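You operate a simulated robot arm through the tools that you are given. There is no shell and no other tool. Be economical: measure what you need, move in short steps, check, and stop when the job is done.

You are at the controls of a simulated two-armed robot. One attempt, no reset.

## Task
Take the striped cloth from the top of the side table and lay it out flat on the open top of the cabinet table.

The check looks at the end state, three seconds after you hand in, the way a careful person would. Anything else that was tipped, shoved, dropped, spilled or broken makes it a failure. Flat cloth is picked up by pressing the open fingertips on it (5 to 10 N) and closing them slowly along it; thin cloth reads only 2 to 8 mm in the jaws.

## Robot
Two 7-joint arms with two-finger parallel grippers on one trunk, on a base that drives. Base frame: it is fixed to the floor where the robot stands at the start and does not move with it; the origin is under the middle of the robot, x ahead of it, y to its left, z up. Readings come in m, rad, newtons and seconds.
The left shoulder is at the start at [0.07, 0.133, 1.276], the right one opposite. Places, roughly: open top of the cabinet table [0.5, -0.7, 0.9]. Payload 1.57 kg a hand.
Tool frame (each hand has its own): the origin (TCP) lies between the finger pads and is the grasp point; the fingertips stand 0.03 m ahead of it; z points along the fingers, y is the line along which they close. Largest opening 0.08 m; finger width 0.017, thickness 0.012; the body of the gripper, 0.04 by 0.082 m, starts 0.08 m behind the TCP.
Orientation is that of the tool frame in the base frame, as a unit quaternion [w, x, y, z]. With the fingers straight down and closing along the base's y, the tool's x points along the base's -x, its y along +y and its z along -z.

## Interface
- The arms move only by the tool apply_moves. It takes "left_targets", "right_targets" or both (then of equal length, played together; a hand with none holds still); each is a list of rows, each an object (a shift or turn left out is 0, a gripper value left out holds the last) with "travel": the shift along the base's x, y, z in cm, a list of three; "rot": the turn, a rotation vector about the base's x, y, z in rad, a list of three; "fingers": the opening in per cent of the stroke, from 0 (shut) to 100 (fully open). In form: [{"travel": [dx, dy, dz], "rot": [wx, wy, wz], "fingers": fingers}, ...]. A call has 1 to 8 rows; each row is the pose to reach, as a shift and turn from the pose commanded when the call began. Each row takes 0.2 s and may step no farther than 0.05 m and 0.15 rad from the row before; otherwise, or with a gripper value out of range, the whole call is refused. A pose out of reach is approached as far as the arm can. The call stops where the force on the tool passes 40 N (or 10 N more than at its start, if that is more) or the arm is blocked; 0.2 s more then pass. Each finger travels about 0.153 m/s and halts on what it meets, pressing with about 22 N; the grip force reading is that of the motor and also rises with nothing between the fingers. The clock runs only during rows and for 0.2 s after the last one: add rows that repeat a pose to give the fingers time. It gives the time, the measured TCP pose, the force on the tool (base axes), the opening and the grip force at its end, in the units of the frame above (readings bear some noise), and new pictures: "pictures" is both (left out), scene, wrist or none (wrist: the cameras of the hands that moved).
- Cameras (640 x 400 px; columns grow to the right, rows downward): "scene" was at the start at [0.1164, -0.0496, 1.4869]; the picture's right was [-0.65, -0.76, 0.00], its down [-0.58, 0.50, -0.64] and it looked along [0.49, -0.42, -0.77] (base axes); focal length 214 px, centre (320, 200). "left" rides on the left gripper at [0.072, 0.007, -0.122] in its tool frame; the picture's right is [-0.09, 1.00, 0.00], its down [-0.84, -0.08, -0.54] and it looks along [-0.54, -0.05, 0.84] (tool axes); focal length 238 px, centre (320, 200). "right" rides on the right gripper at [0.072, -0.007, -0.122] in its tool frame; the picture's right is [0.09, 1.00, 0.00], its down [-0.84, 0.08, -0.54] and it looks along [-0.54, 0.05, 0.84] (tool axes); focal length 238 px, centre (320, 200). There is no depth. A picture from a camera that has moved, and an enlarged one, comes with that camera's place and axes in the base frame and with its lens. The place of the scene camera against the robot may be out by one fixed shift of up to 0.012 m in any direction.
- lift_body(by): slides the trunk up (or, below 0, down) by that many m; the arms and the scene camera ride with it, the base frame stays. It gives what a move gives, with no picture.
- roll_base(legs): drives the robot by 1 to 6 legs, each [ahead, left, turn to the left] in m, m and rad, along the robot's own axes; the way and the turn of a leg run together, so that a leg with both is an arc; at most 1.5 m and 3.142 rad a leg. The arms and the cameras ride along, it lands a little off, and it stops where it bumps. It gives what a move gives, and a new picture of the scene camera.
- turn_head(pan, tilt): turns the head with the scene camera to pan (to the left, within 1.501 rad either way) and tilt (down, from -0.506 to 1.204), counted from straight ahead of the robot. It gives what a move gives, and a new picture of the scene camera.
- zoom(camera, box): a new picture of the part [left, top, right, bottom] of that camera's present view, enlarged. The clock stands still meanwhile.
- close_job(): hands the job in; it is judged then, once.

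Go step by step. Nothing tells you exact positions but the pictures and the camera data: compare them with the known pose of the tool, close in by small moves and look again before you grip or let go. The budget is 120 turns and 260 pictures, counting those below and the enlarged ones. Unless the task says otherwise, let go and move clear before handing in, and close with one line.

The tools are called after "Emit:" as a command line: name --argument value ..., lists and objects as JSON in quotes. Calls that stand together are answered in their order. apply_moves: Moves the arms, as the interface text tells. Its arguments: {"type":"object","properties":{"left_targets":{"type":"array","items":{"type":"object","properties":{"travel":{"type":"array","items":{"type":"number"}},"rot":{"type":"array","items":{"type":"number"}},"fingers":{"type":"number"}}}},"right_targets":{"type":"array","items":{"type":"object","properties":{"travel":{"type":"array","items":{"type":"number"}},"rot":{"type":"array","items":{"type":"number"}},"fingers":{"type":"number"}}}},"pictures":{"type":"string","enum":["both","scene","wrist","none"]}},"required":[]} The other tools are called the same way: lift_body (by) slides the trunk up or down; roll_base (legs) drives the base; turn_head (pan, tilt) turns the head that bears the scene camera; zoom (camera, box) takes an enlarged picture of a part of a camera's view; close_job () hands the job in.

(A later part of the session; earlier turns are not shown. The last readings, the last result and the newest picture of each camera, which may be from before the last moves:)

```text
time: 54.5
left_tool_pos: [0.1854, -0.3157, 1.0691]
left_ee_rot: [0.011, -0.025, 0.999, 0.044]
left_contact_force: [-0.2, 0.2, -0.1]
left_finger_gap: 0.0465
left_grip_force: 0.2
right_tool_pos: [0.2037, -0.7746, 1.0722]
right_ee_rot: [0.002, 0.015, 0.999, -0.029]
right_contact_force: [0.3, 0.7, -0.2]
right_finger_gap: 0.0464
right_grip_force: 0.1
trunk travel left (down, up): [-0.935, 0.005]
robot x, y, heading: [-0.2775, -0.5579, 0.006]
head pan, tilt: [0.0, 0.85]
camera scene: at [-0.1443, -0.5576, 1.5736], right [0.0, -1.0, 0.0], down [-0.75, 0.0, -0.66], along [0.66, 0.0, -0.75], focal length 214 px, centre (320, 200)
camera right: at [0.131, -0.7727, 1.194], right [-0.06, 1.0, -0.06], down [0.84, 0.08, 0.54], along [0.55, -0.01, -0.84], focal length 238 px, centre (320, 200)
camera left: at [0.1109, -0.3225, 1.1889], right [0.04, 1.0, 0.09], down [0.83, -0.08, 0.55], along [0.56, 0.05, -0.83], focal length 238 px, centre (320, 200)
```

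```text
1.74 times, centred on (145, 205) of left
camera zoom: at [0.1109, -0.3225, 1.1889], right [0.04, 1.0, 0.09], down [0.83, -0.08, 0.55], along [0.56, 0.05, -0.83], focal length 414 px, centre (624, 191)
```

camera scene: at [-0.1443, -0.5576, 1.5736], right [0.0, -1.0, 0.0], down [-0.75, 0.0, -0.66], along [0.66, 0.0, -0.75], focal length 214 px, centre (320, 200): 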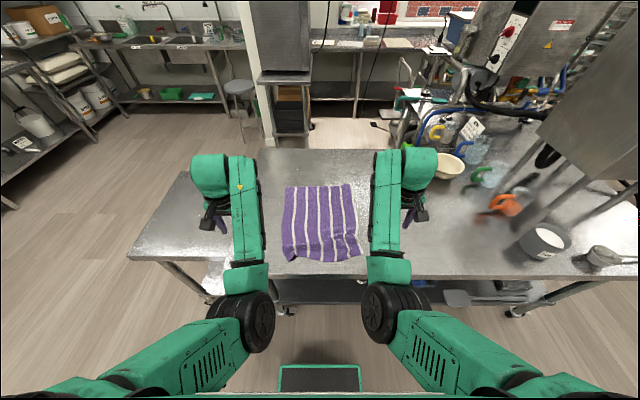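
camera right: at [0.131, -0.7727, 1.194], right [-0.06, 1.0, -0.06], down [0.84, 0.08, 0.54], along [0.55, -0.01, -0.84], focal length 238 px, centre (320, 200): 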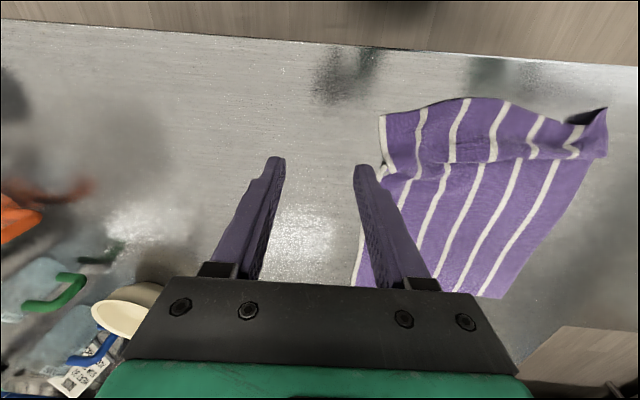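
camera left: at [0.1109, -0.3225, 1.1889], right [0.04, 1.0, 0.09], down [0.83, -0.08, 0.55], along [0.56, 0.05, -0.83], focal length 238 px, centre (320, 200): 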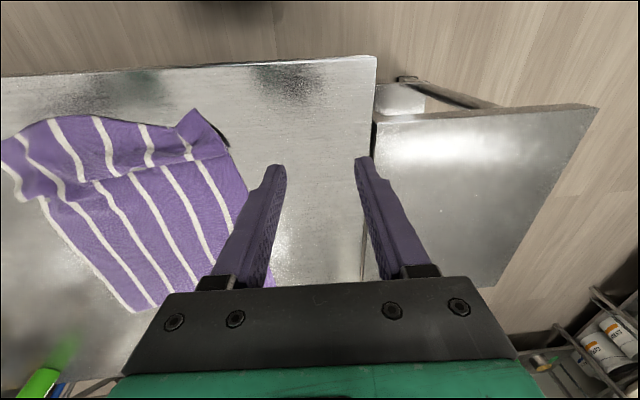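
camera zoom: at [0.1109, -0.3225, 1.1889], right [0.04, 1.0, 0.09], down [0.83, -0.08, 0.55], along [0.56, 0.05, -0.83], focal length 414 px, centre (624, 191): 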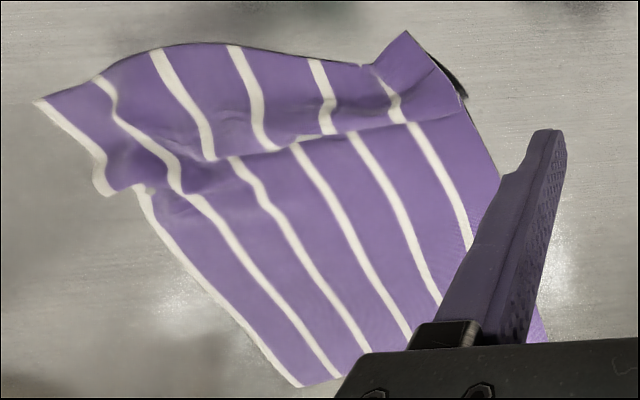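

One cross pleat remains near the front: the cloth spans x 0.187–0.546, about 5 cm short. I'll drive forward, press near the far hem and drag it away from the robot so the sheet pulls out of the pleat.

Emit:
roll_base --legs '[[0.11, 0, 0]]'

Emit:
apply_moves --left_targets '[{"travel": [3, -2, 2], "rot": [0, -0.1, 0], "fingers": 0}, {"travel": [6, -4, 2], "rot": [0, -0.2, 0], "fingers": 0}, {"travel": [9, -6, 2], "rot": [0, -0.3, 0], "fingers": 0}, {"travel": [12, -8, 2], "rot": [0, -0.4, 0], "fingers": 0}, {"travel": [15, -10, 1], "rot": [0, -0.5, 0], "fingers": 0}, {"travel": [18, -12, 0], "rot": [0, -0.6, 0], "fingers": 0}]' --right_targets '[{"travel": [3, 2, 2], "rot": [0, -0.1, 0], "fingers": 0}, {"travel": [6, 4, 2], "rot": [0, -0.2, 0], "fingers": 0}, {"travel": [9, 6, 2], "rot": [0, -0.3, 0], "fingers": 0}, {"travel": [12, 8, 2], "rot": [0, -0.4, 0], "fingers": 0}, {"travel": [15, 10, 1], "rot": [0, -0.5, 0], "fingers": 0}, {"travel": [18, 12, 0], "rot": [0, -0.6, 0], "fingers": 0}]'

```text
time: 55.6
left_tool_pos: [0.2947, -0.3174, 1.0719]
left_ee_rot: [0.016, -0.025, 0.999, 0.04]
left_contact_force: [0.6, -0.3, 0.6]
left_finger_gap: 0.0465
left_grip_force: 0.0
right_tool_pos: [0.3135, -0.7733, 1.0775]
right_ee_rot: [0.009, 0.015, 1.0, -0.024]
right_contact_force: [-0.7, -0.6, 0.6]
right_finger_gap: 0.0464
right_grip_force: 0.1
trunk travel left (down, up): [-0.935, 0.005]
robot x, y, heading: [-0.1728, -0.5594, 0.005]
head pan, tilt: [0.0, 0.85]
camera scene: at [-0.0384, -0.5583, 1.5741], right [0.0, -1.0, 0.0], down [-0.75, 0.0, -0.66], along [0.66, 0.0, -0.75], focal length 214 px, centre (320, 200)
```

scene: 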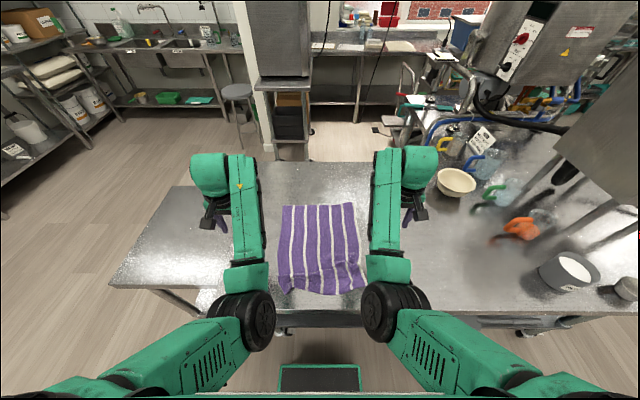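

```text
time: 57.0
left_tool_pos: [0.4796, -0.4377, 1.0703]
left_ee_rot: [0.31, -0.038, 0.95, 0.032]
left_contact_force: [0.1, -0.2, -0.1]
left_finger_gap: 0.0
left_grip_force: 22.2
right_tool_pos: [0.4985, -0.651, 1.0714]
right_ee_rot: [0.302, 0.021, 0.953, -0.017]
right_contact_force: [-0.4, -0.4, -0.2]
right_finger_gap: 0.0
right_grip_force: 21.6
trunk travel left (down, up): [-0.935, 0.005]
robot x, y, heading: [-0.1708, -0.5603, 0.006]
head pan, tilt: [0.0, 0.85]
camera scene: at [-0.0314, -0.5587, 1.5735], right [0.0, -1.0, 0.0], down [-0.75, 0.0, -0.66], along [0.66, 0.0, -0.75], focal length 214 px, centre (320, 200)
camera right: at [0.3684, -0.6504, 1.13], right [-0.02, 1.0, -0.07], down [0.38, 0.08, 0.92], along [0.93, -0.01, -0.38], focal length 238 px, centre (320, 200)
camera left: at [0.3502, -0.4444, 1.1259], right [-0.02, 1.0, 0.09], down [0.36, -0.08, 0.93], along [0.93, 0.05, -0.36], focal length 238 px, centre (320, 200)
```

scene: 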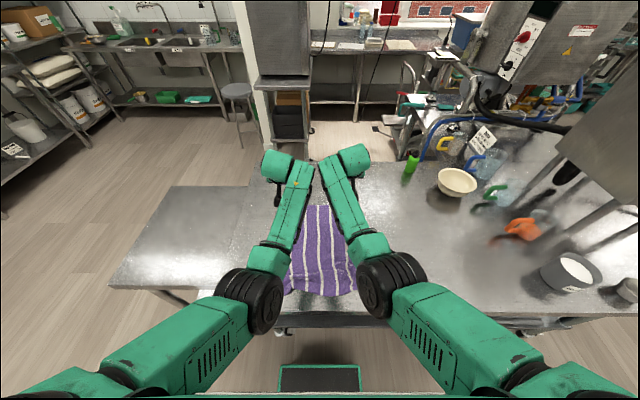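
right: 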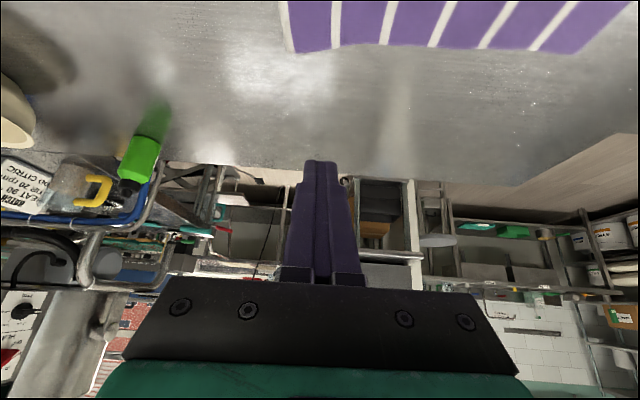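
left: 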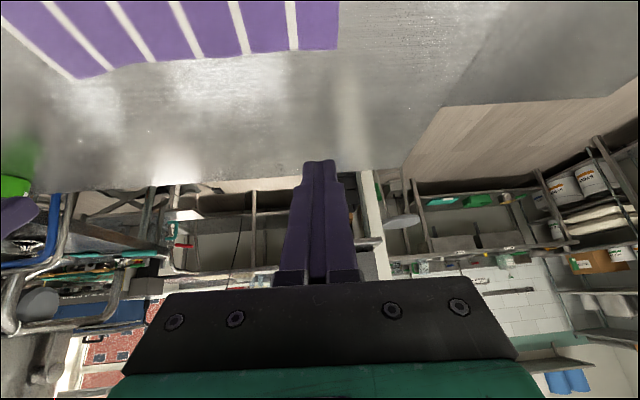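

Both hands are over the far hem (left corner at x 0.53, right at 0.55). I'll lower them about 3 cm inside it.

Emit:
apply_moves --left_targets '[{"travel": [0, -0.8, -4]}, {"travel": [0, -1.5, -8]}, {"travel": [0, -1.5, -12]}, {"travel": [0, -1.5, -14.5]}]' --right_targets '[{"travel": [0, 0.5, -4]}, {"travel": [0, 0.8, -8]}, {"travel": [0, 0.8, -12]}, {"travel": [0, 0.8, -14.5]}]' --pictures "wrist"

```text
time: 58.0
left_tool_pos: [0.4754, -0.4545, 0.9235]
left_ee_rot: [0.31, -0.037, 0.95, 0.031]
left_contact_force: [0.4, -0.3, 0.7]
left_finger_gap: 0.0
left_grip_force: 21.1
right_tool_pos: [0.5001, -0.6458, 0.9689]
right_ee_rot: [0.312, 0.026, 0.95, -0.017]
right_contact_force: [0.0, -0.6, -0.1]
right_finger_gap: 0.0001
right_grip_force: 21.4
right hand out of reach, approached as far as the arm can: row 3, 4
trunk travel left (down, up): [-0.935, 0.005]
robot x, y, heading: [-0.1706, -0.5606, 0.004]
head pan, tilt: [0.0, 0.85]
camera right: at [0.3709, -0.645, 1.0236], right [-0.02, 1.0, -0.07], down [0.36, 0.07, 0.93], along [0.93, -0.01, -0.36], focal length 238 px, centre (320, 200)
camera left: at [0.3462, -0.4601, 0.9788], right [-0.01, 1.0, 0.09], down [0.36, -0.08, 0.93], along [0.93, 0.05, -0.36], focal length 238 px, centre (320, 200)
```

right: 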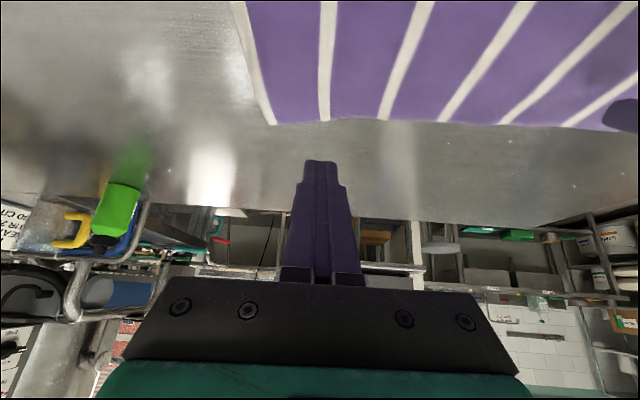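
left: 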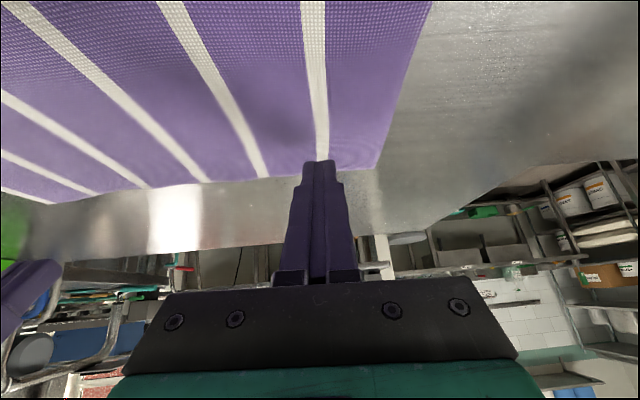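

The right arm is at its reach limit at this trunk height. I'll raise the hands, lower the trunk 8 cm and come down again.

Emit:
apply_moves --left_targets '[{"travel": [0, 0, 4]}, {"travel": [0, 0, 8.5]}]' --right_targets '[{"travel": [0, 0, 4]}, {"travel": [0, 0, 8.5]}]' --pictures "none"

Emit:
lift_body --by -0.08

```text
time: 58.6
left_tool_pos: [0.4743, -0.4457, 1.0149]
left_ee_rot: [0.31, -0.038, 0.949, 0.034]
left_contact_force: [-0.7, 0.8, -0.8]
left_finger_gap: 0.0
left_grip_force: 21.6
right_tool_pos: [0.4972, -0.6441, 1.056]
right_ee_rot: [0.303, 0.021, 0.953, -0.019]
right_contact_force: [0.0, -0.4, 0.1]
right_finger_gap: 0.0001
right_grip_force: 21.1
trunk travel left (down, up): [-0.935, 0.005]
robot x, y, heading: [-0.1685, -0.5632, 0.003]
head pan, tilt: [0.0, 0.85]
```

```text
time: 59.8
left_tool_pos: [0.4732, -0.447, 0.9312]
left_ee_rot: [0.31, -0.037, 0.95, 0.033]
left_contact_force: [-0.2, 0.5, 0.1]
left_finger_gap: 0.0
left_grip_force: 21.4
right_tool_pos: [0.4996, -0.6431, 0.9753]
right_ee_rot: [0.303, 0.023, 0.953, -0.019]
right_contact_force: [-0.6, -0.2, 0.9]
right_finger_gap: 0.0
right_grip_force: 21.0
trunk travel left (down, up): [-0.855, 0.085]
robot x, y, heading: [-0.1716, -0.5587, 0.004]
head pan, tilt: [0.0, 0.85]
```

Emit:
apply_moves --left_targets '[{"travel": [0, -0.3, -0.5]}, {"travel": [0, -0.6, -1]}, {"travel": [0, -0.6, -1.5]}, {"travel": [0, -0.6, -1.9]}, {"travel": [0, -0.6, -2.2]}]' --right_targets '[{"travel": [0, 0, -2]}, {"travel": [0, 0, -4]}, {"travel": [0, 0, -5.4]}, {"travel": [0, 0, -6.2]}, {"travel": [0, 0, -6.5]}]' --pictures "wrist"

```text
time: 61.0
left_tool_pos: [0.473, -0.4569, 0.9109]
left_ee_rot: [0.309, -0.036, 0.95, 0.031]
left_contact_force: [0.4, 0.5, 1.7]
left_finger_gap: 0.0
left_grip_force: 21.2
right_tool_pos: [0.4982, -0.6448, 0.9104]
right_ee_rot: [0.305, 0.021, 0.952, -0.018]
right_contact_force: [0.1, -0.4, 4.6]
right_finger_gap: 0.0
right_grip_force: 21.5
trunk travel left (down, up): [-0.855, 0.085]
robot x, y, heading: [-0.168, -0.558, 0.004]
head pan, tilt: [0.0, 0.85]
camera right: at [0.3691, -0.6435, 0.9687], right [-0.02, 1.0, -0.08], down [0.37, 0.08, 0.93], along [0.93, -0.01, -0.37], focal length 238 px, centre (320, 200)
camera left: at [0.3425, -0.4636, 0.9664], right [-0.01, 1.0, 0.09], down [0.36, -0.08, 0.93], along [0.93, 0.04, -0.36], focal length 238 px, centre (320, 200)
```

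right: 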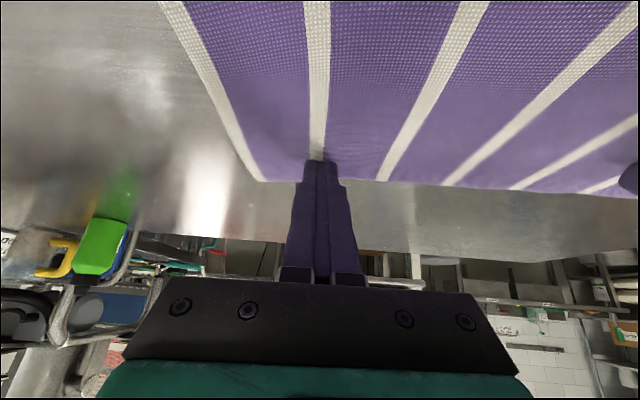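
left: 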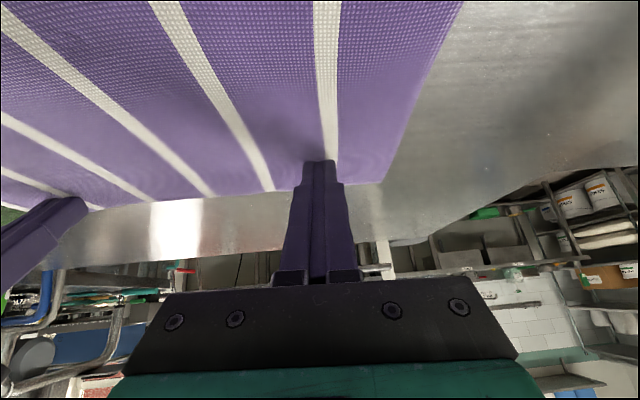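

Both tips touch the cloth just inside the far hem. I'll press a little more and drag it slowly away from the robot by about 5 cm.

Emit:
apply_moves --left_targets '[{"travel": [0, 0, -0.2]}, {"travel": [0.7, 0, -0.25]}, {"travel": [1.4, 0, -0.25]}, {"travel": [2.1, 0, -0.25]}, {"travel": [2.8, 0, -0.25]}, {"travel": [3.5, 0, -0.25]}, {"travel": [4.2, 0, -0.25]}, {"travel": [5, 0, -0.25]}]' --right_targets '[{"travel": [0, 0, -0.1]}, {"travel": [0.7, 0, -0.15]}, {"travel": [1.4, 0, -0.15]}, {"travel": [2.1, 0, -0.15]}, {"travel": [2.8, 0, -0.15]}, {"travel": [3.5, 0, -0.15]}, {"travel": [4.2, 0, -0.15]}, {"travel": [5, 0, -0.15]}]'

```text
time: 62.5
left_tool_pos: [0.5085, -0.4577, 0.9106]
left_ee_rot: [0.311, -0.036, 0.949, 0.032]
left_contact_force: [0.0, 1.0, 2.5]
left_finger_gap: 0.0
left_grip_force: 21.1
left hand out of reach, approached as far as the arm can: row 7
right_tool_pos: [0.5136, -0.6518, 0.91]
right_ee_rot: [0.319, 0.015, 0.947, -0.015]
right_contact_force: [-3.2, 0.3, 22.3]
right_finger_gap: 0.0001
right_grip_force: 21.6
right hand out of reach, approached as far as the arm can: row 3, 4, 5, 6, 7
trunk travel left (down, up): [-0.855, 0.085]
robot x, y, heading: [-0.1688, -0.5642, 0.001]
head pan, tilt: [0.0, 0.85]
stopped in row 7 (right hand): the force on the tool passed its limit (the readings are from after the stop); the commanded pose is now the measured one
camera scene: at [-0.0366, -0.5586, 1.4939], right [0.0, -1.0, 0.0], down [-0.75, 0.0, -0.66], along [0.66, 0.0, -0.75], focal length 214 px, centre (320, 200)
camera right: at [0.3827, -0.6542, 0.9641], right [-0.03, 1.0, -0.08], down [0.34, 0.08, 0.94], along [0.94, 0.01, -0.34], focal length 238 px, centre (320, 200)
camera left: at [0.3777, -0.4635, 0.9659], right [-0.01, 1.0, 0.09], down [0.36, -0.08, 0.93], along [0.93, 0.05, -0.36], focal length 238 px, centre (320, 200)
```

scene: 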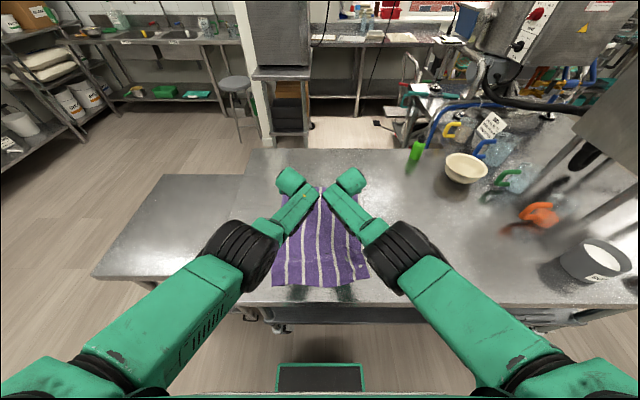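
right: 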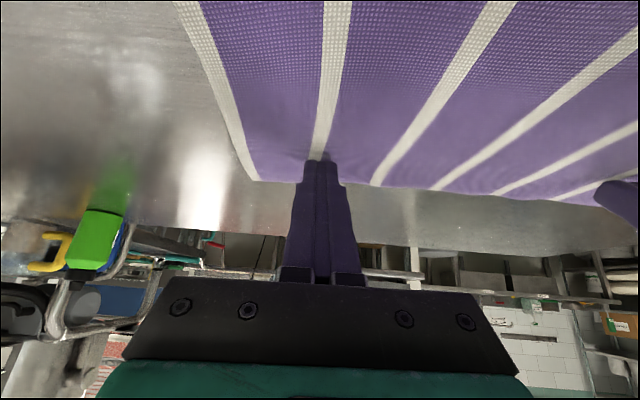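
left: 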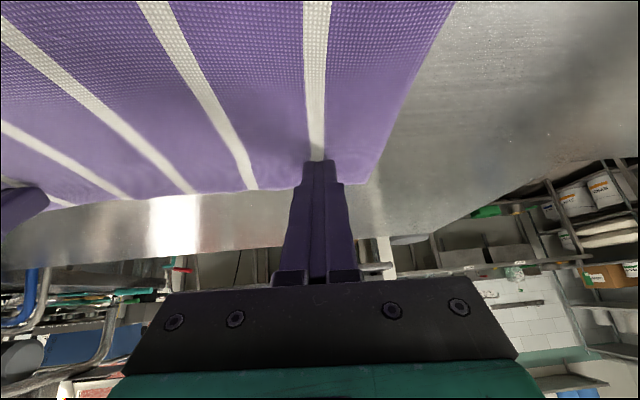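

The far hem moves along with the fingertips. I'm at the arms' reach limit, so I'll check the pleat now.

Emit:
zoom --camera "scene" --box '[250, 170, 390, 295]'

```text
3.20 times, centred on (320, 232) of scene
camera zoom: at [-0.0366, -0.5586, 1.4939], right [0.0, -1.0, 0.0], down [-0.75, 0.0, -0.66], along [0.66, 0.0, -0.75], focal length 686 px, centre (320, 96)
```

zoom: 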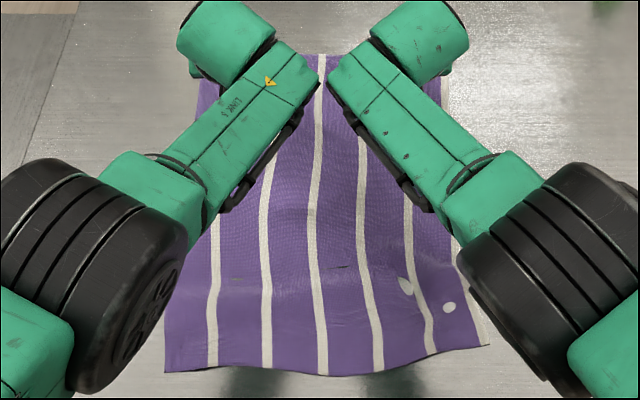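

The pleat has opened and only a soft ripple is left; the cloth now spans x 0.18–0.575. I'll even out the pressing force and nudge forward 2.5 cm with the base.

Emit:
apply_moves --left_targets '[{"travel": [0, 0, -0.15]}, {"travel": [0, 0, -0.15]}]' --right_targets '[{"travel": [0, 0, 0.05]}, {"travel": [0, 0, 0.05]}]' --pictures "none"

Emit:
roll_base --legs '[[0.025, 0, 0]]'

Emit:
zoom --camera "scene" --box '[250, 170, 390, 295]'

```text
time: 63.1
left_tool_pos: [0.5059, -0.4572, 0.9094]
left_ee_rot: [0.312, -0.036, 0.949, 0.032]
left_contact_force: [1.2, -0.9, 4.0]
left_finger_gap: 0.0001
left_grip_force: 21.2
right_tool_pos: [0.5118, -0.6525, 0.9095]
right_ee_rot: [0.318, 0.018, 0.948, -0.016]
right_contact_force: [4.1, -0.8, 24.1]
right_finger_gap: 0.0002
right_grip_force: 21.6
trunk travel left (down, up): [-0.855, 0.085]
robot x, y, heading: [-0.1715, -0.5594, 0.004]
head pan, tilt: [0.0, 0.85]
```

```text
time: 63.9
left_tool_pos: [0.5282, -0.4565, 0.9099]
left_ee_rot: [0.312, -0.036, 0.949, 0.031]
left_contact_force: [-1.1, 0.2, 1.6]
left_finger_gap: 0.0001
left_grip_force: 20.9
right_tool_pos: [0.5329, -0.6541, 0.9102]
right_ee_rot: [0.317, 0.017, 0.948, -0.017]
right_contact_force: [-3.2, 0.7, 26.3]
right_finger_gap: 0.0
right_grip_force: 21.5
trunk travel left (down, up): [-0.855, 0.085]
robot x, y, heading: [-0.1483, -0.5572, 0.008]
head pan, tilt: [0.0, 0.85]
camera scene: at [-0.0172, -0.5572, 1.4945], right [0.0, -1.0, 0.0], down [-0.75, 0.0, -0.66], along [0.66, 0.0, -0.75], focal length 214 px, centre (320, 200)
```

scene: 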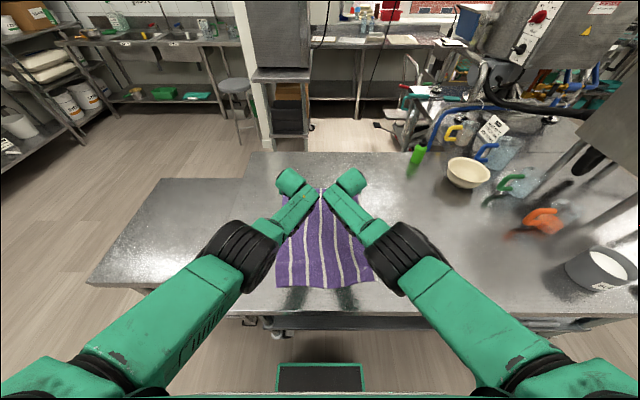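

```text
3.20 times, centred on (320, 232) of scene
camera zoom: at [-0.0172, -0.5572, 1.4945], right [0.0, -1.0, 0.0], down [-0.75, 0.0, -0.66], along [0.66, 0.0, -0.75], focal length 686 px, centre (320, 96)
```

zoom: 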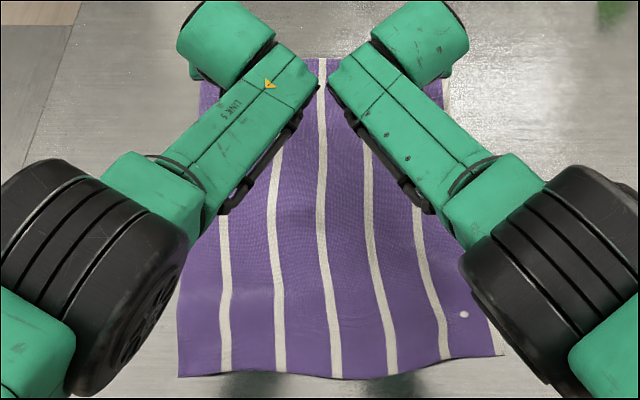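

The cloth looks almost flat now. I'll lift both hands straight up, move them aside and inspect.

Emit:
apply_moves --left_targets '[{"travel": [0, 0, 3]}, {"travel": [0, 0, 7]}, {"travel": [-3, 2, 10]}, {"travel": [-6, 5, 12]}, {"travel": [-9, 8, 14]}, {"travel": [-12, 11, 15]}, {"travel": [-15, 14, 16]}]' --right_targets '[{"travel": [0, 0, 3]}, {"travel": [0, 0, 7]}, {"travel": [-3, -2, 10]}, {"travel": [-6, -5, 12]}, {"travel": [-9, -8, 14]}, {"travel": [-12, -11, 15]}, {"travel": [-15, -14, 16]}]'

Emit:
zoom --camera "scene" --box '[250, 170, 390, 295]'

```text
time: 65.5
left_tool_pos: [0.3859, -0.3035, 1.0861]
left_ee_rot: [0.326, -0.041, 0.943, 0.045]
left_contact_force: [-0.6, 0.6, 0.4]
left_finger_gap: 0.0001
left_grip_force: 21.7
right_tool_pos: [0.3823, -0.7937, 1.0701]
right_ee_rot: [0.314, 0.017, 0.949, -0.016]
right_contact_force: [0.0, 0.3, -0.1]
right_finger_gap: 0.0
right_grip_force: 21.4
trunk travel left (down, up): [-0.855, 0.085]
robot x, y, heading: [-0.1461, -0.5601, 0.008]
head pan, tilt: [0.0, 0.85]
camera scene: at [-0.0115, -0.5585, 1.4939], right [0.0, -1.0, 0.0], down [-0.75, 0.0, -0.66], along [0.66, 0.0, -0.75], focal length 214 px, centre (320, 200)
camera right: at [0.2515, -0.7949, 1.1257], right [-0.03, 1.0, -0.08], down [0.35, 0.08, 0.93], along [0.94, 0.0, -0.35], focal length 238 px, centre (320, 200)
camera left: at [0.2544, -0.313, 1.1367], right [-0.04, 0.99, 0.11], down [0.33, -0.1, 0.94], along [0.94, 0.07, -0.33], focal length 238 px, centre (320, 200)
```

scene: 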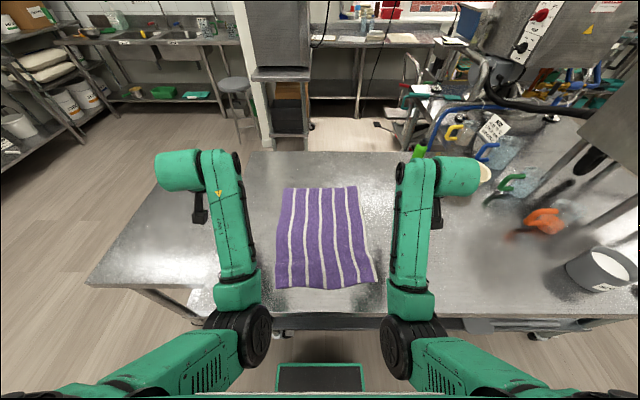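
right: 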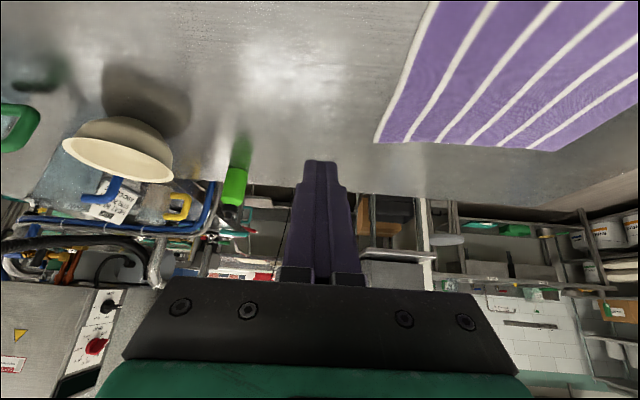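
left: 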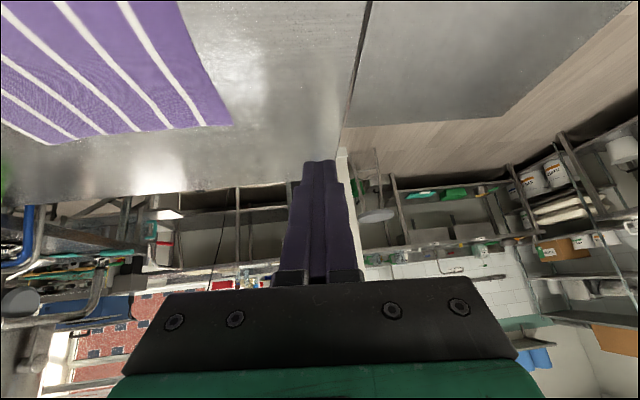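

```text
3.20 times, centred on (320, 232) of scene
camera zoom: at [-0.0115, -0.5585, 1.4939], right [0.0, -1.0, 0.0], down [-0.75, 0.0, -0.66], along [0.66, 0.0, -0.75], focal length 686 px, centre (320, 96)
```

zoom: 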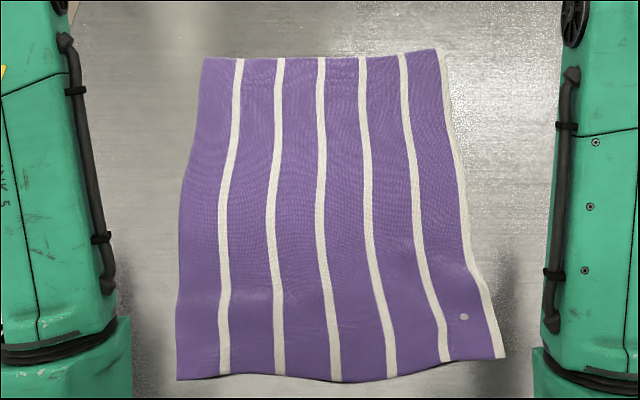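

The cloth looks flat and full length (x about 0.19–0.59). I'll turn the hands back and look at the near edge from the side.

Emit:
apply_moves --left_targets '[{"travel": [-4, 0, 0.5], "rot": [0, 0.14, 0]}, {"travel": [-8, 0, 1], "rot": [0, 0.28, 0]}, {"travel": [-12, 0, 1], "rot": [0, 0.42, 0]}, {"travel": [-15, 0, 1], "rot": [0, 0.56, 0]}]' --right_targets '[{"travel": [-4, 0, 0.5], "rot": [0, 0.14, 0]}, {"travel": [-8, 0, 1], "rot": [0, 0.28, 0]}, {"travel": [-12, 0, 1], "rot": [0, 0.42, 0]}, {"travel": [-15, 0, 1], "rot": [0, 0.56, 0]}]' --pictures "wrist"

Emit:
zoom --camera "right" --box '[340, 70, 640, 300]'

Emit:
zoom --camera "left" --box '[0, 70, 300, 300]'

```text
time: 66.3
left_tool_pos: [0.2842, -0.236, 1.0666]
left_ee_rot: [0.138, -0.051, 0.984, 0.103]
left_contact_force: [-0.5, 0.6, 0.1]
left_finger_gap: 0.0003
left_grip_force: 21.6
left hand out of reach, approached as far as the arm can: row 2, 3
right_tool_pos: [0.2938, -0.8592, 1.0566]
right_ee_rot: [0.139, 0.036, 0.985, -0.095]
right_contact_force: [-0.6, -0.4, 1.0]
right_finger_gap: 0.0
right_grip_force: 21.0
right hand out of reach, approached as far as the arm can: row 2, 3
trunk travel left (down, up): [-0.855, 0.085]
robot x, y, heading: [-0.1469, -0.5567, 0.005]
head pan, tilt: [0.0, 0.85]
stopped in row 3 (right hand): the arm was blocked; the commanded pose is now the measured one
camera right: at [0.1913, -0.8398, 1.1525], right [0.01, 0.98, -0.2], down [0.66, 0.15, 0.73], along [0.75, -0.14, -0.65], focal length 238 px, centre (320, 200)
camera left: at [0.1838, -0.2597, 1.163], right [-0.04, 0.98, 0.21], down [0.67, -0.13, 0.73], along [0.74, 0.17, -0.65], focal length 238 px, centre (320, 200)
```

right: 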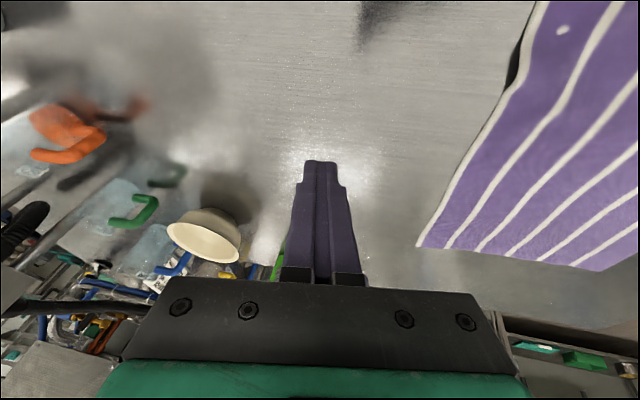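
left: 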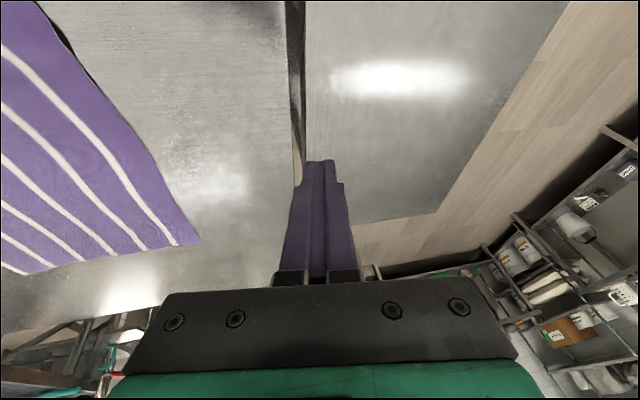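

```text
1.74 times, centred on (490, 185) of right
camera zoom: at [0.1913, -0.8398, 1.1525], right [0.01, 0.98, -0.2], down [0.66, 0.15, 0.73], along [0.75, -0.14, -0.65], focal length 414 px, centre (24, 226)
```

zoom: 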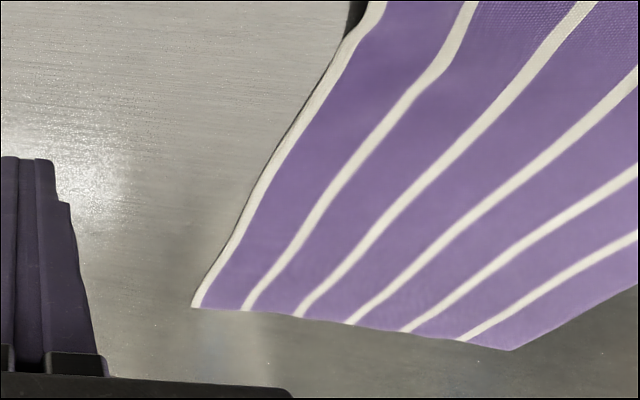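

```text
1.74 times, centred on (150, 185) of left
camera zoom: at [0.1838, -0.2597, 1.163], right [-0.04, 0.98, 0.21], down [0.67, -0.13, 0.73], along [0.74, 0.17, -0.65], focal length 414 px, centre (616, 226)
```

zoom: 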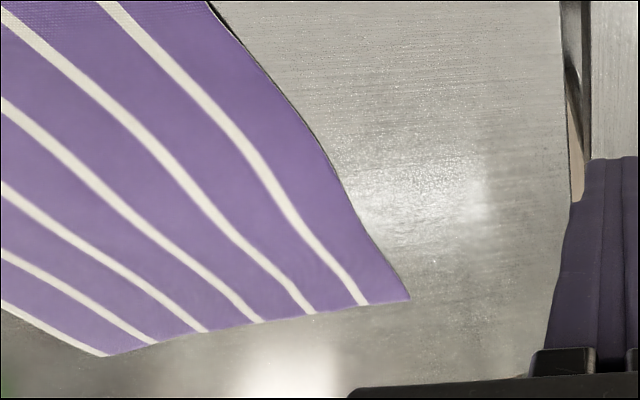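

It's nearly flat, with a slight ripple still lifting the side edges near the front. I'll back the base off and draw the near hem back about 1.5 cm under light pressure to smooth it.

Emit:
roll_base --legs '[[-0.13, 0, 0]]'

Emit:
apply_moves --left_targets '[{"travel": [1.5, -3, 0], "rot": [0, 0.1, 0]}, {"travel": [3, -7, 0], "rot": [0, 0.2, 0]}, {"travel": [5, -11, 0], "rot": [0, 0.27, 0]}, {"travel": [6.5, -15, 0], "rot": [0, 0.27, 0]}, {"travel": [6.5, -18, -2], "rot": [0, 0.27, 0]}]' --right_targets '[{"travel": [1.5, 3, 0], "rot": [0, 0.1, 0]}, {"travel": [3, 7, 0], "rot": [0, 0.2, 0]}, {"travel": [5, 11, 0], "rot": [0, 0.27, 0]}, {"travel": [6.5, 15, 0], "rot": [0, 0.27, 0]}, {"travel": [6.5, 18, -2], "rot": [0, 0.27, 0]}]'

```text
time: 67.6
left_tool_pos: [0.1549, -0.2382, 1.067]
left_ee_rot: [0.137, -0.05, 0.984, 0.102]
left_contact_force: [0.1, 0.7, 0.3]
left_finger_gap: 0.0
left_grip_force: 21.1
right_tool_pos: [0.1606, -0.8627, 1.0563]
right_ee_rot: [0.14, 0.038, 0.985, -0.096]
right_contact_force: [-0.1, 0.6, -0.9]
right_finger_gap: 0.0
right_grip_force: 21.1
trunk travel left (down, up): [-0.855, 0.085]
robot x, y, heading: [-0.2737, -0.5603, 0.005]
head pan, tilt: [0.0, 0.85]
camera scene: at [-0.1378, -0.559, 1.4934], right [0.0, -1.0, 0.0], down [-0.75, 0.0, -0.66], along [0.66, 0.0, -0.75], focal length 214 px, centre (320, 200)
```

scene: 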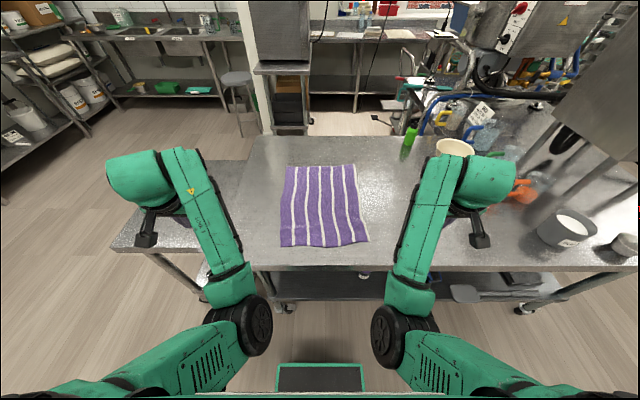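

```text
time: 68.8
left_tool_pos: [0.2444, -0.3885, 1.0385]
left_ee_rot: [0.012, -0.054, 0.991, 0.119]
left_contact_force: [0.4, 0.1, -0.4]
left_finger_gap: 0.0
left_grip_force: 21.0
left hand out of reach, approached as far as the arm can: row 2, 3, 4, 5
right_tool_pos: [0.2454, -0.7125, 1.03]
right_ee_rot: [0.015, 0.046, 0.992, -0.115]
right_contact_force: [0.2, -1.2, 0.0]
right_finger_gap: 0.0001
right_grip_force: 21.2
right hand out of reach, approached as far as the arm can: row 2, 3, 4, 5
trunk travel left (down, up): [-0.855, 0.085]
robot x, y, heading: [-0.2777, -0.5578, 0.008]
head pan, tilt: [0.0, 0.85]
camera scene: at [-0.141, -0.5591, 1.4938], right [0.0, -1.0, 0.0], down [-0.75, 0.0, -0.66], along [0.66, 0.0, -0.75], focal length 214 px, centre (320, 200)
camera right: at [0.1702, -0.685, 1.1473], right [0.01, 0.97, -0.23], down [0.83, 0.12, 0.54], along [0.56, -0.19, -0.81], focal length 238 px, centre (320, 200)
camera left: at [0.1707, -0.4182, 1.1542], right [-0.02, 0.97, 0.24], down [0.83, -0.11, 0.54], along [0.55, 0.21, -0.81], focal length 238 px, centre (320, 200)
```

scene: 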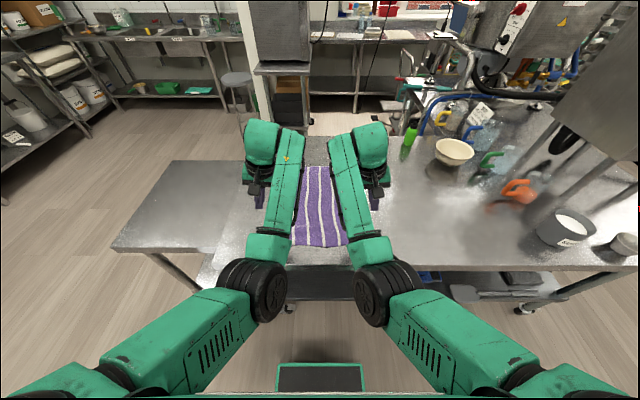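
right: 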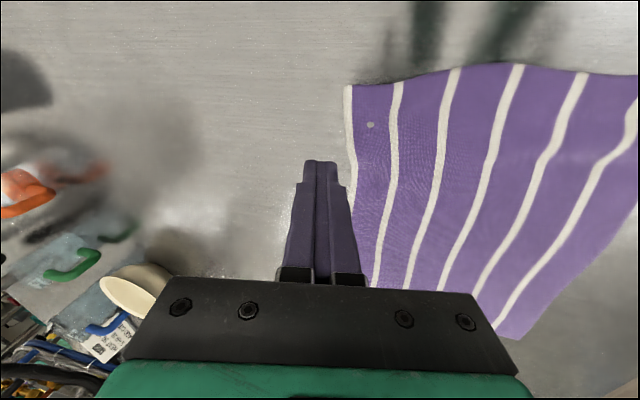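
left: 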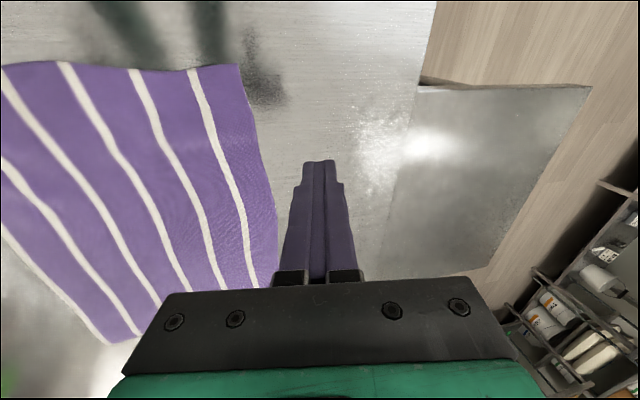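

The near corners are at about (0.19, -0.43) and (0.21, -0.72). I'll straighten the tools and come down just inside those corners.

Emit:
apply_moves --left_targets '[{"travel": [-1, -2, -1], "rot": [-0.12, 0, 0]}, {"travel": [-2, -4, -2.5], "rot": [-0.23, 0, 0]}, {"travel": [-3, -6, -5.5], "rot": [-0.23, 0, 0]}, {"travel": [-3, -7.6, -8.5], "rot": [-0.23, 0, 0]}, {"travel": [-3, -7.6, -11], "rot": [-0.23, 0, 0]}]' --right_targets '[{"travel": [-0.5, 1, -1], "rot": [0.12, 0, 0]}, {"travel": [-1, 2, -2.5], "rot": [0.23, 0, 0]}, {"travel": [-1, 2.7, -5.5], "rot": [0.23, 0, 0]}, {"travel": [-1, 2.7, -8.5], "rot": [0.23, 0, 0]}, {"travel": [-1, 2.7, -10.2], "rot": [0.23, 0, 0]}]' --pictures "wrist"

```text
time: 70.0
left_tool_pos: [0.2329, -0.4232, 0.9312]
left_ee_rot: [0.029, -0.069, 0.996, 0.041]
left_contact_force: [-1.0, -0.6, -0.5]
left_finger_gap: 0.0
left_grip_force: 21.0
left hand out of reach, approached as far as the arm can: row 1, 2
right_tool_pos: [0.2415, -0.698, 0.9279]
right_ee_rot: [0.02, 0.049, 0.999, -0.013]
right_contact_force: [-1.3, 0.5, -0.5]
right_finger_gap: 0.0002
right_grip_force: 21.6
trunk travel left (down, up): [-0.855, 0.085]
robot x, y, heading: [-0.2782, -0.5596, 0.001]
head pan, tilt: [0.0, 0.85]
camera right: at [0.1651, -0.6953, 1.0478], right [0.01, 1.0, -0.03], down [0.82, 0.01, 0.57], along [0.57, -0.03, -0.82], focal length 238 px, centre (320, 200)
camera left: at [0.1547, -0.4353, 1.0473], right [-0.05, 1.0, 0.08], down [0.81, -0.01, 0.59], along [0.58, 0.09, -0.81], focal length 238 px, centre (320, 200)
```

right: 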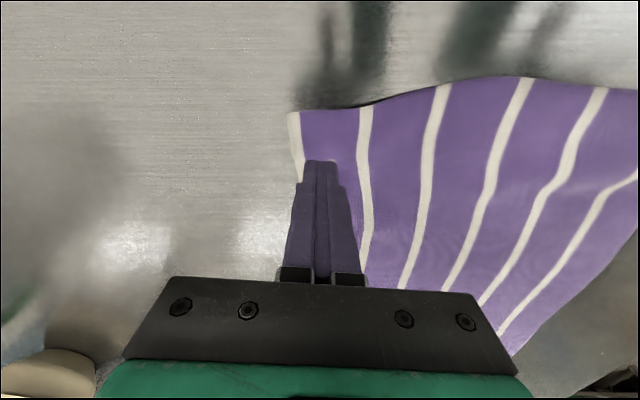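
left: 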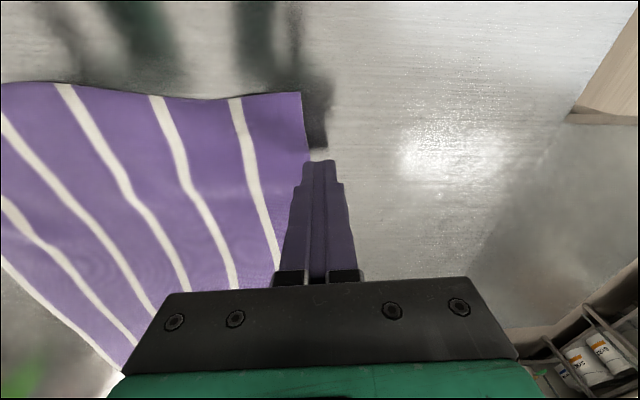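

The left hand ended up just beside the cloth. I'll move it 4 cm inward and the right 1 cm, then touch down.

Emit:
apply_moves --left_targets '[{"travel": [-0.4, -1.5, 0.5]}, {"travel": [-0.8, -3, 0.5]}, {"travel": [-1, -4.2, 0.3]}, {"travel": [-1, -4.2, -0.8]}, {"travel": [-1, -4.2, -1.6]}]' --right_targets '[{"travel": [0, 0.4, 0]}, {"travel": [0, 0.8, 0]}, {"travel": [-0.5, 1, 0]}, {"travel": [-0.5, 1, -0.8]}, {"travel": [-0.5, 1, -1.4]}]' --pictures "wrist"

```text
time: 71.2
left_tool_pos: [0.2415, -0.4592, 0.9255]
left_ee_rot: [0.047, -0.07, 0.996, 0.043]
left_contact_force: [-0.4, -0.1, 0.4]
left_finger_gap: 0.0
left_grip_force: 21.2
right_tool_pos: [0.2369, -0.7006, 0.9132]
right_ee_rot: [0.02, 0.054, 0.998, -0.024]
right_contact_force: [-0.6, 0.7, 0.5]
right_finger_gap: 0.0
right_grip_force: 20.9
trunk travel left (down, up): [-0.855, 0.085]
robot x, y, heading: [-0.2738, -0.557, -0.002]
head pan, tilt: [0.0, 0.85]
camera right: at [0.1611, -0.6945, 1.0326], right [0.02, 1.0, -0.05], down [0.82, 0.02, 0.57], along [0.57, -0.05, -0.82], focal length 238 px, centre (320, 200)
camera left: at [0.1595, -0.4731, 1.0396], right [-0.05, 0.99, 0.09], down [0.79, -0.01, 0.62], along [0.61, 0.1, -0.78], focal length 238 px, centre (320, 200)
```

right: 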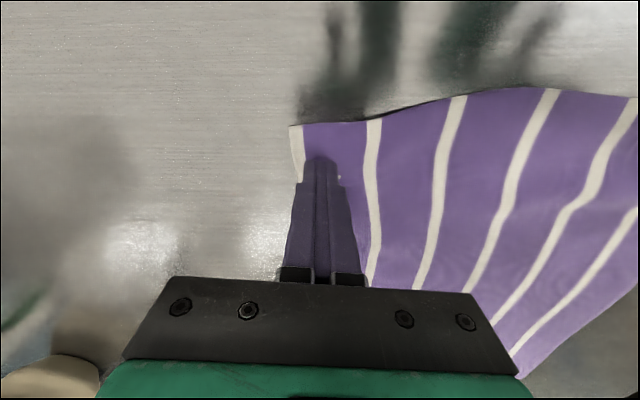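
left: 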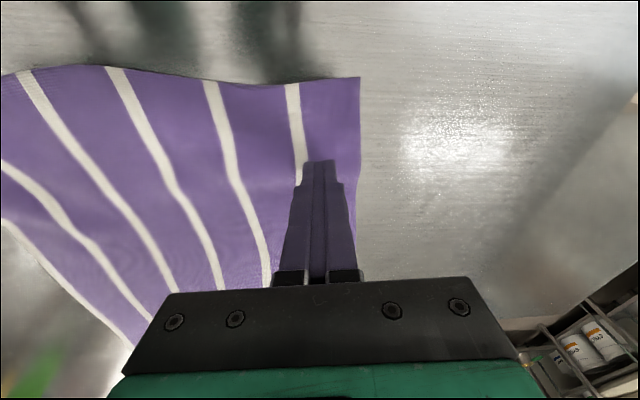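

Emit:
apply_moves --left_targets '[{"travel": [0, 0, -0.6]}, {"travel": [0, 0, -1.1]}, {"travel": [0, 0, -1.45]}]' --right_targets '[{"travel": [0, 0, -0.1]}, {"travel": [0, 0, -0.2]}, {"travel": [0, 0, -0.3]}]' --pictures "none"

```text
time: 72.2
left_tool_pos: [0.2414, -0.4553, 0.9133]
left_ee_rot: [0.054, -0.068, 0.995, 0.048]
left_contact_force: [-0.8, -0.6, 16.6]
left_finger_gap: 0.0002
left_grip_force: 21.1
right_tool_pos: [0.2349, -0.7048, 0.9119]
right_ee_rot: [0.021, 0.055, 0.998, -0.03]
right_contact_force: [0.4, -1.1, 7.2]
right_finger_gap: 0.0001
right_grip_force: 21.1
trunk travel left (down, up): [-0.855, 0.085]
robot x, y, heading: [-0.2767, -0.5613, 0.0]
head pan, tilt: [0.0, 0.85]
stopped in row 3 (left hand): the force on the tool passed its limit (the readings are from after the stop); the commanded pose is now the measured one
```

Both hands press lightly on the near edge. I'll draw it back with the base.

Emit:
roll_base --legs '[[-0.02, 0, 0]]'

Emit:
apply_moves --left_targets '[{"travel": [0, 0, 3]}, {"travel": [0, 2, 7]}, {"travel": [-1, 5, 11]}, {"travel": [-2, 9, 13]}, {"travel": [-3, 13, 14]}]' --right_targets '[{"travel": [0, 0, 3]}, {"travel": [0, -2, 7]}, {"travel": [-1, -5, 11]}, {"travel": [-2, -9, 13]}, {"travel": [-3, -13, 14]}]'

Emit:
zoom --camera "scene" --box '[250, 145, 390, 270]'

```text
time: 73.0
left_tool_pos: [0.2201, -0.4557, 0.9121]
left_ee_rot: [0.053, -0.069, 0.995, 0.047]
left_contact_force: [2.6, 0.5, 17.9]
left_finger_gap: 0.0001
left_grip_force: 21.5
right_tool_pos: [0.2126, -0.7037, 0.9118]
right_ee_rot: [0.021, 0.054, 0.998, -0.028]
right_contact_force: [1.2, 0.0, 8.7]
right_finger_gap: 0.0
right_grip_force: 21.2
trunk travel left (down, up): [-0.855, 0.085]
robot x, y, heading: [-0.2961, -0.5589, 0.008]
head pan, tilt: [0.0, 0.85]
camera scene: at [-0.1665, -0.5592, 1.4943], right [0.0, -1.0, 0.0], down [-0.75, 0.0, -0.66], along [0.66, 0.0, -0.75], focal length 214 px, centre (320, 200)
```

scene: 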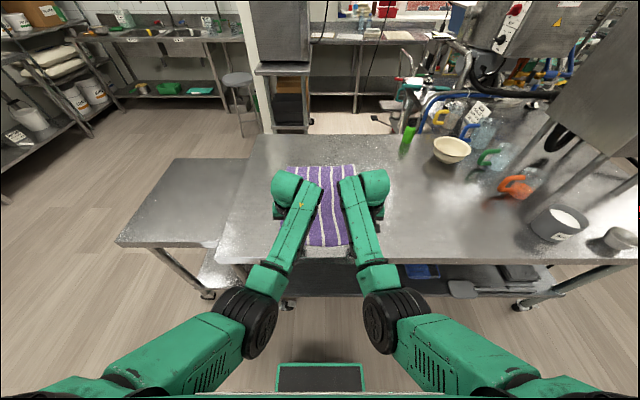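

```text
refused: row 3 steps farther than a row can; nothing moved
```

```text
3.20 times, centred on (320, 208) of scene
camera zoom: at [-0.1665, -0.5592, 1.4943], right [0.0, -1.0, 0.0], down [-0.75, 0.0, -0.66], along [0.66, 0.0, -0.75], focal length 686 px, centre (320, 176)
```

zoom: 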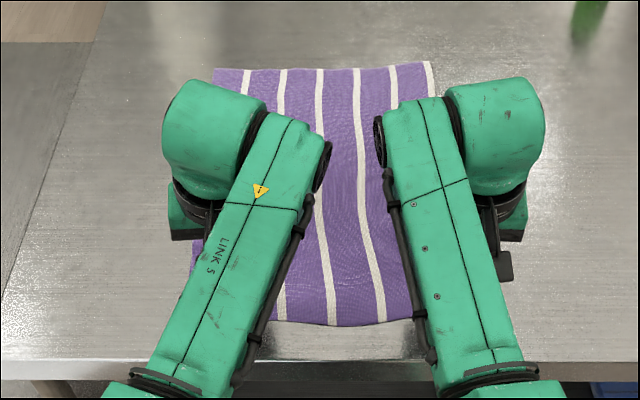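

Now it looks smooth. I'll lift the hands straight up and move them clear.

Emit:
apply_moves --left_targets '[{"travel": [0, 0, 3]}, {"travel": [0, 1, 7]}, {"travel": [-1, 3, 10]}, {"travel": [-2, 6, 12]}, {"travel": [-3, 10, 14]}, {"travel": [-3, 14, 15]}]' --right_targets '[{"travel": [0, 0, 3]}, {"travel": [0, -1, 7]}, {"travel": [-1, -3, 10]}, {"travel": [-2, -6, 12]}, {"travel": [-3, -10, 14]}, {"travel": [-3, -14, 15]}]'

Emit:
zoom --camera "scene" --box '[250, 145, 390, 270]'

```text
time: 74.4
left_tool_pos: [0.1949, -0.2983, 1.0592]
left_ee_rot: [0.051, -0.079, 0.994, 0.064]
left_contact_force: [-0.5, 0.6, 0.3]
left_finger_gap: 0.0001
left_grip_force: 21.5
left hand out of reach, approached as far as the arm can: row 5, 6
right_tool_pos: [0.1853, -0.8469, 1.0583]
right_ee_rot: [0.019, 0.053, 0.998, -0.027]
right_contact_force: [-0.4, 0.0, 0.2]
right_finger_gap: 0.0002
right_grip_force: 21.1
right hand out of reach, approached as far as the arm can: row 4, 5
trunk travel left (down, up): [-0.855, 0.085]
robot x, y, heading: [-0.2961, -0.5591, 0.001]
head pan, tilt: [0.0, 0.85]
camera scene: at [-0.1608, -0.5597, 1.4936], right [0.0, -1.0, 0.0], down [-0.75, 0.0, -0.66], along [0.66, 0.0, -0.75], focal length 214 px, centre (320, 200)
camera right: at [0.1092, -0.8391, 1.1775], right [0.01, 1.0, -0.06], down [0.82, 0.02, 0.57], along [0.57, -0.05, -0.82], focal length 238 px, centre (320, 200)
camera left: at [0.1122, -0.3186, 1.1717], right [-0.07, 0.99, 0.13], down [0.79, -0.02, 0.62], along [0.62, 0.15, -0.78], focal length 238 px, centre (320, 200)
```

scene: 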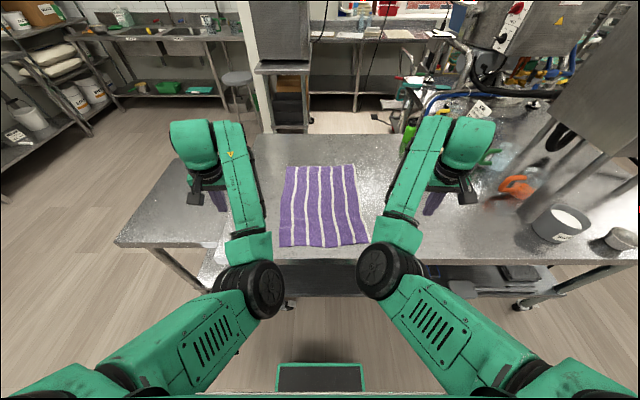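
right: 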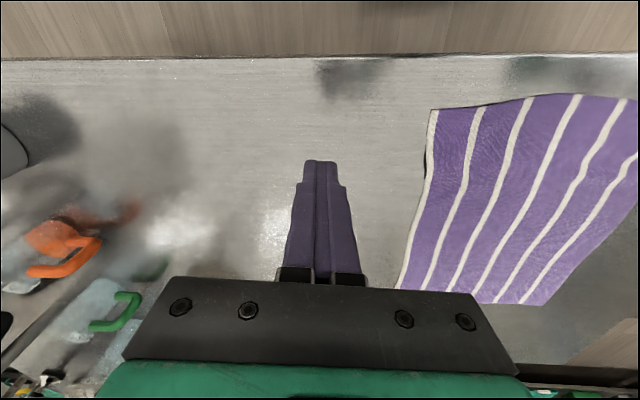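
left: 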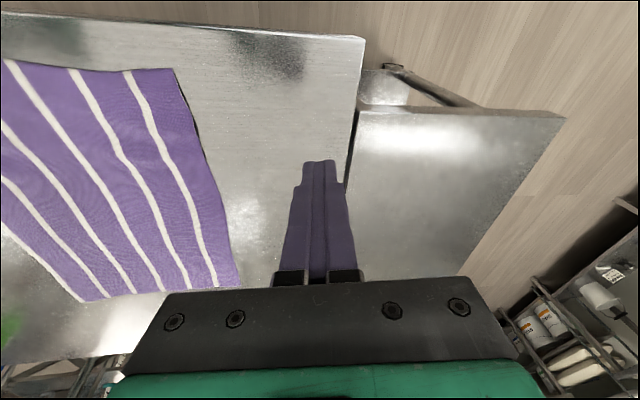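

```text
3.20 times, centred on (320, 208) of scene
camera zoom: at [-0.1608, -0.5597, 1.4936], right [0.0, -1.0, 0.0], down [-0.75, 0.0, -0.66], along [0.66, 0.0, -0.75], focal length 686 px, centre (320, 176)
```

zoom: 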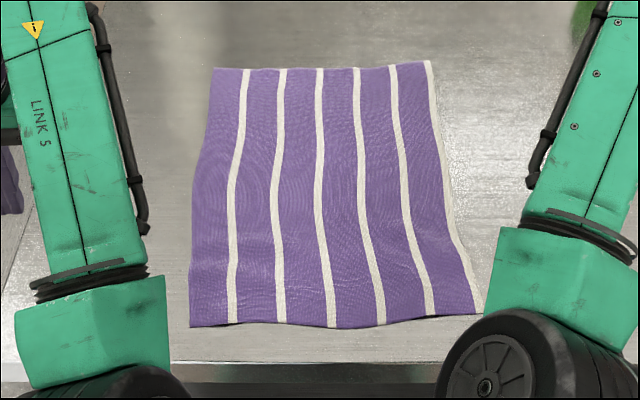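

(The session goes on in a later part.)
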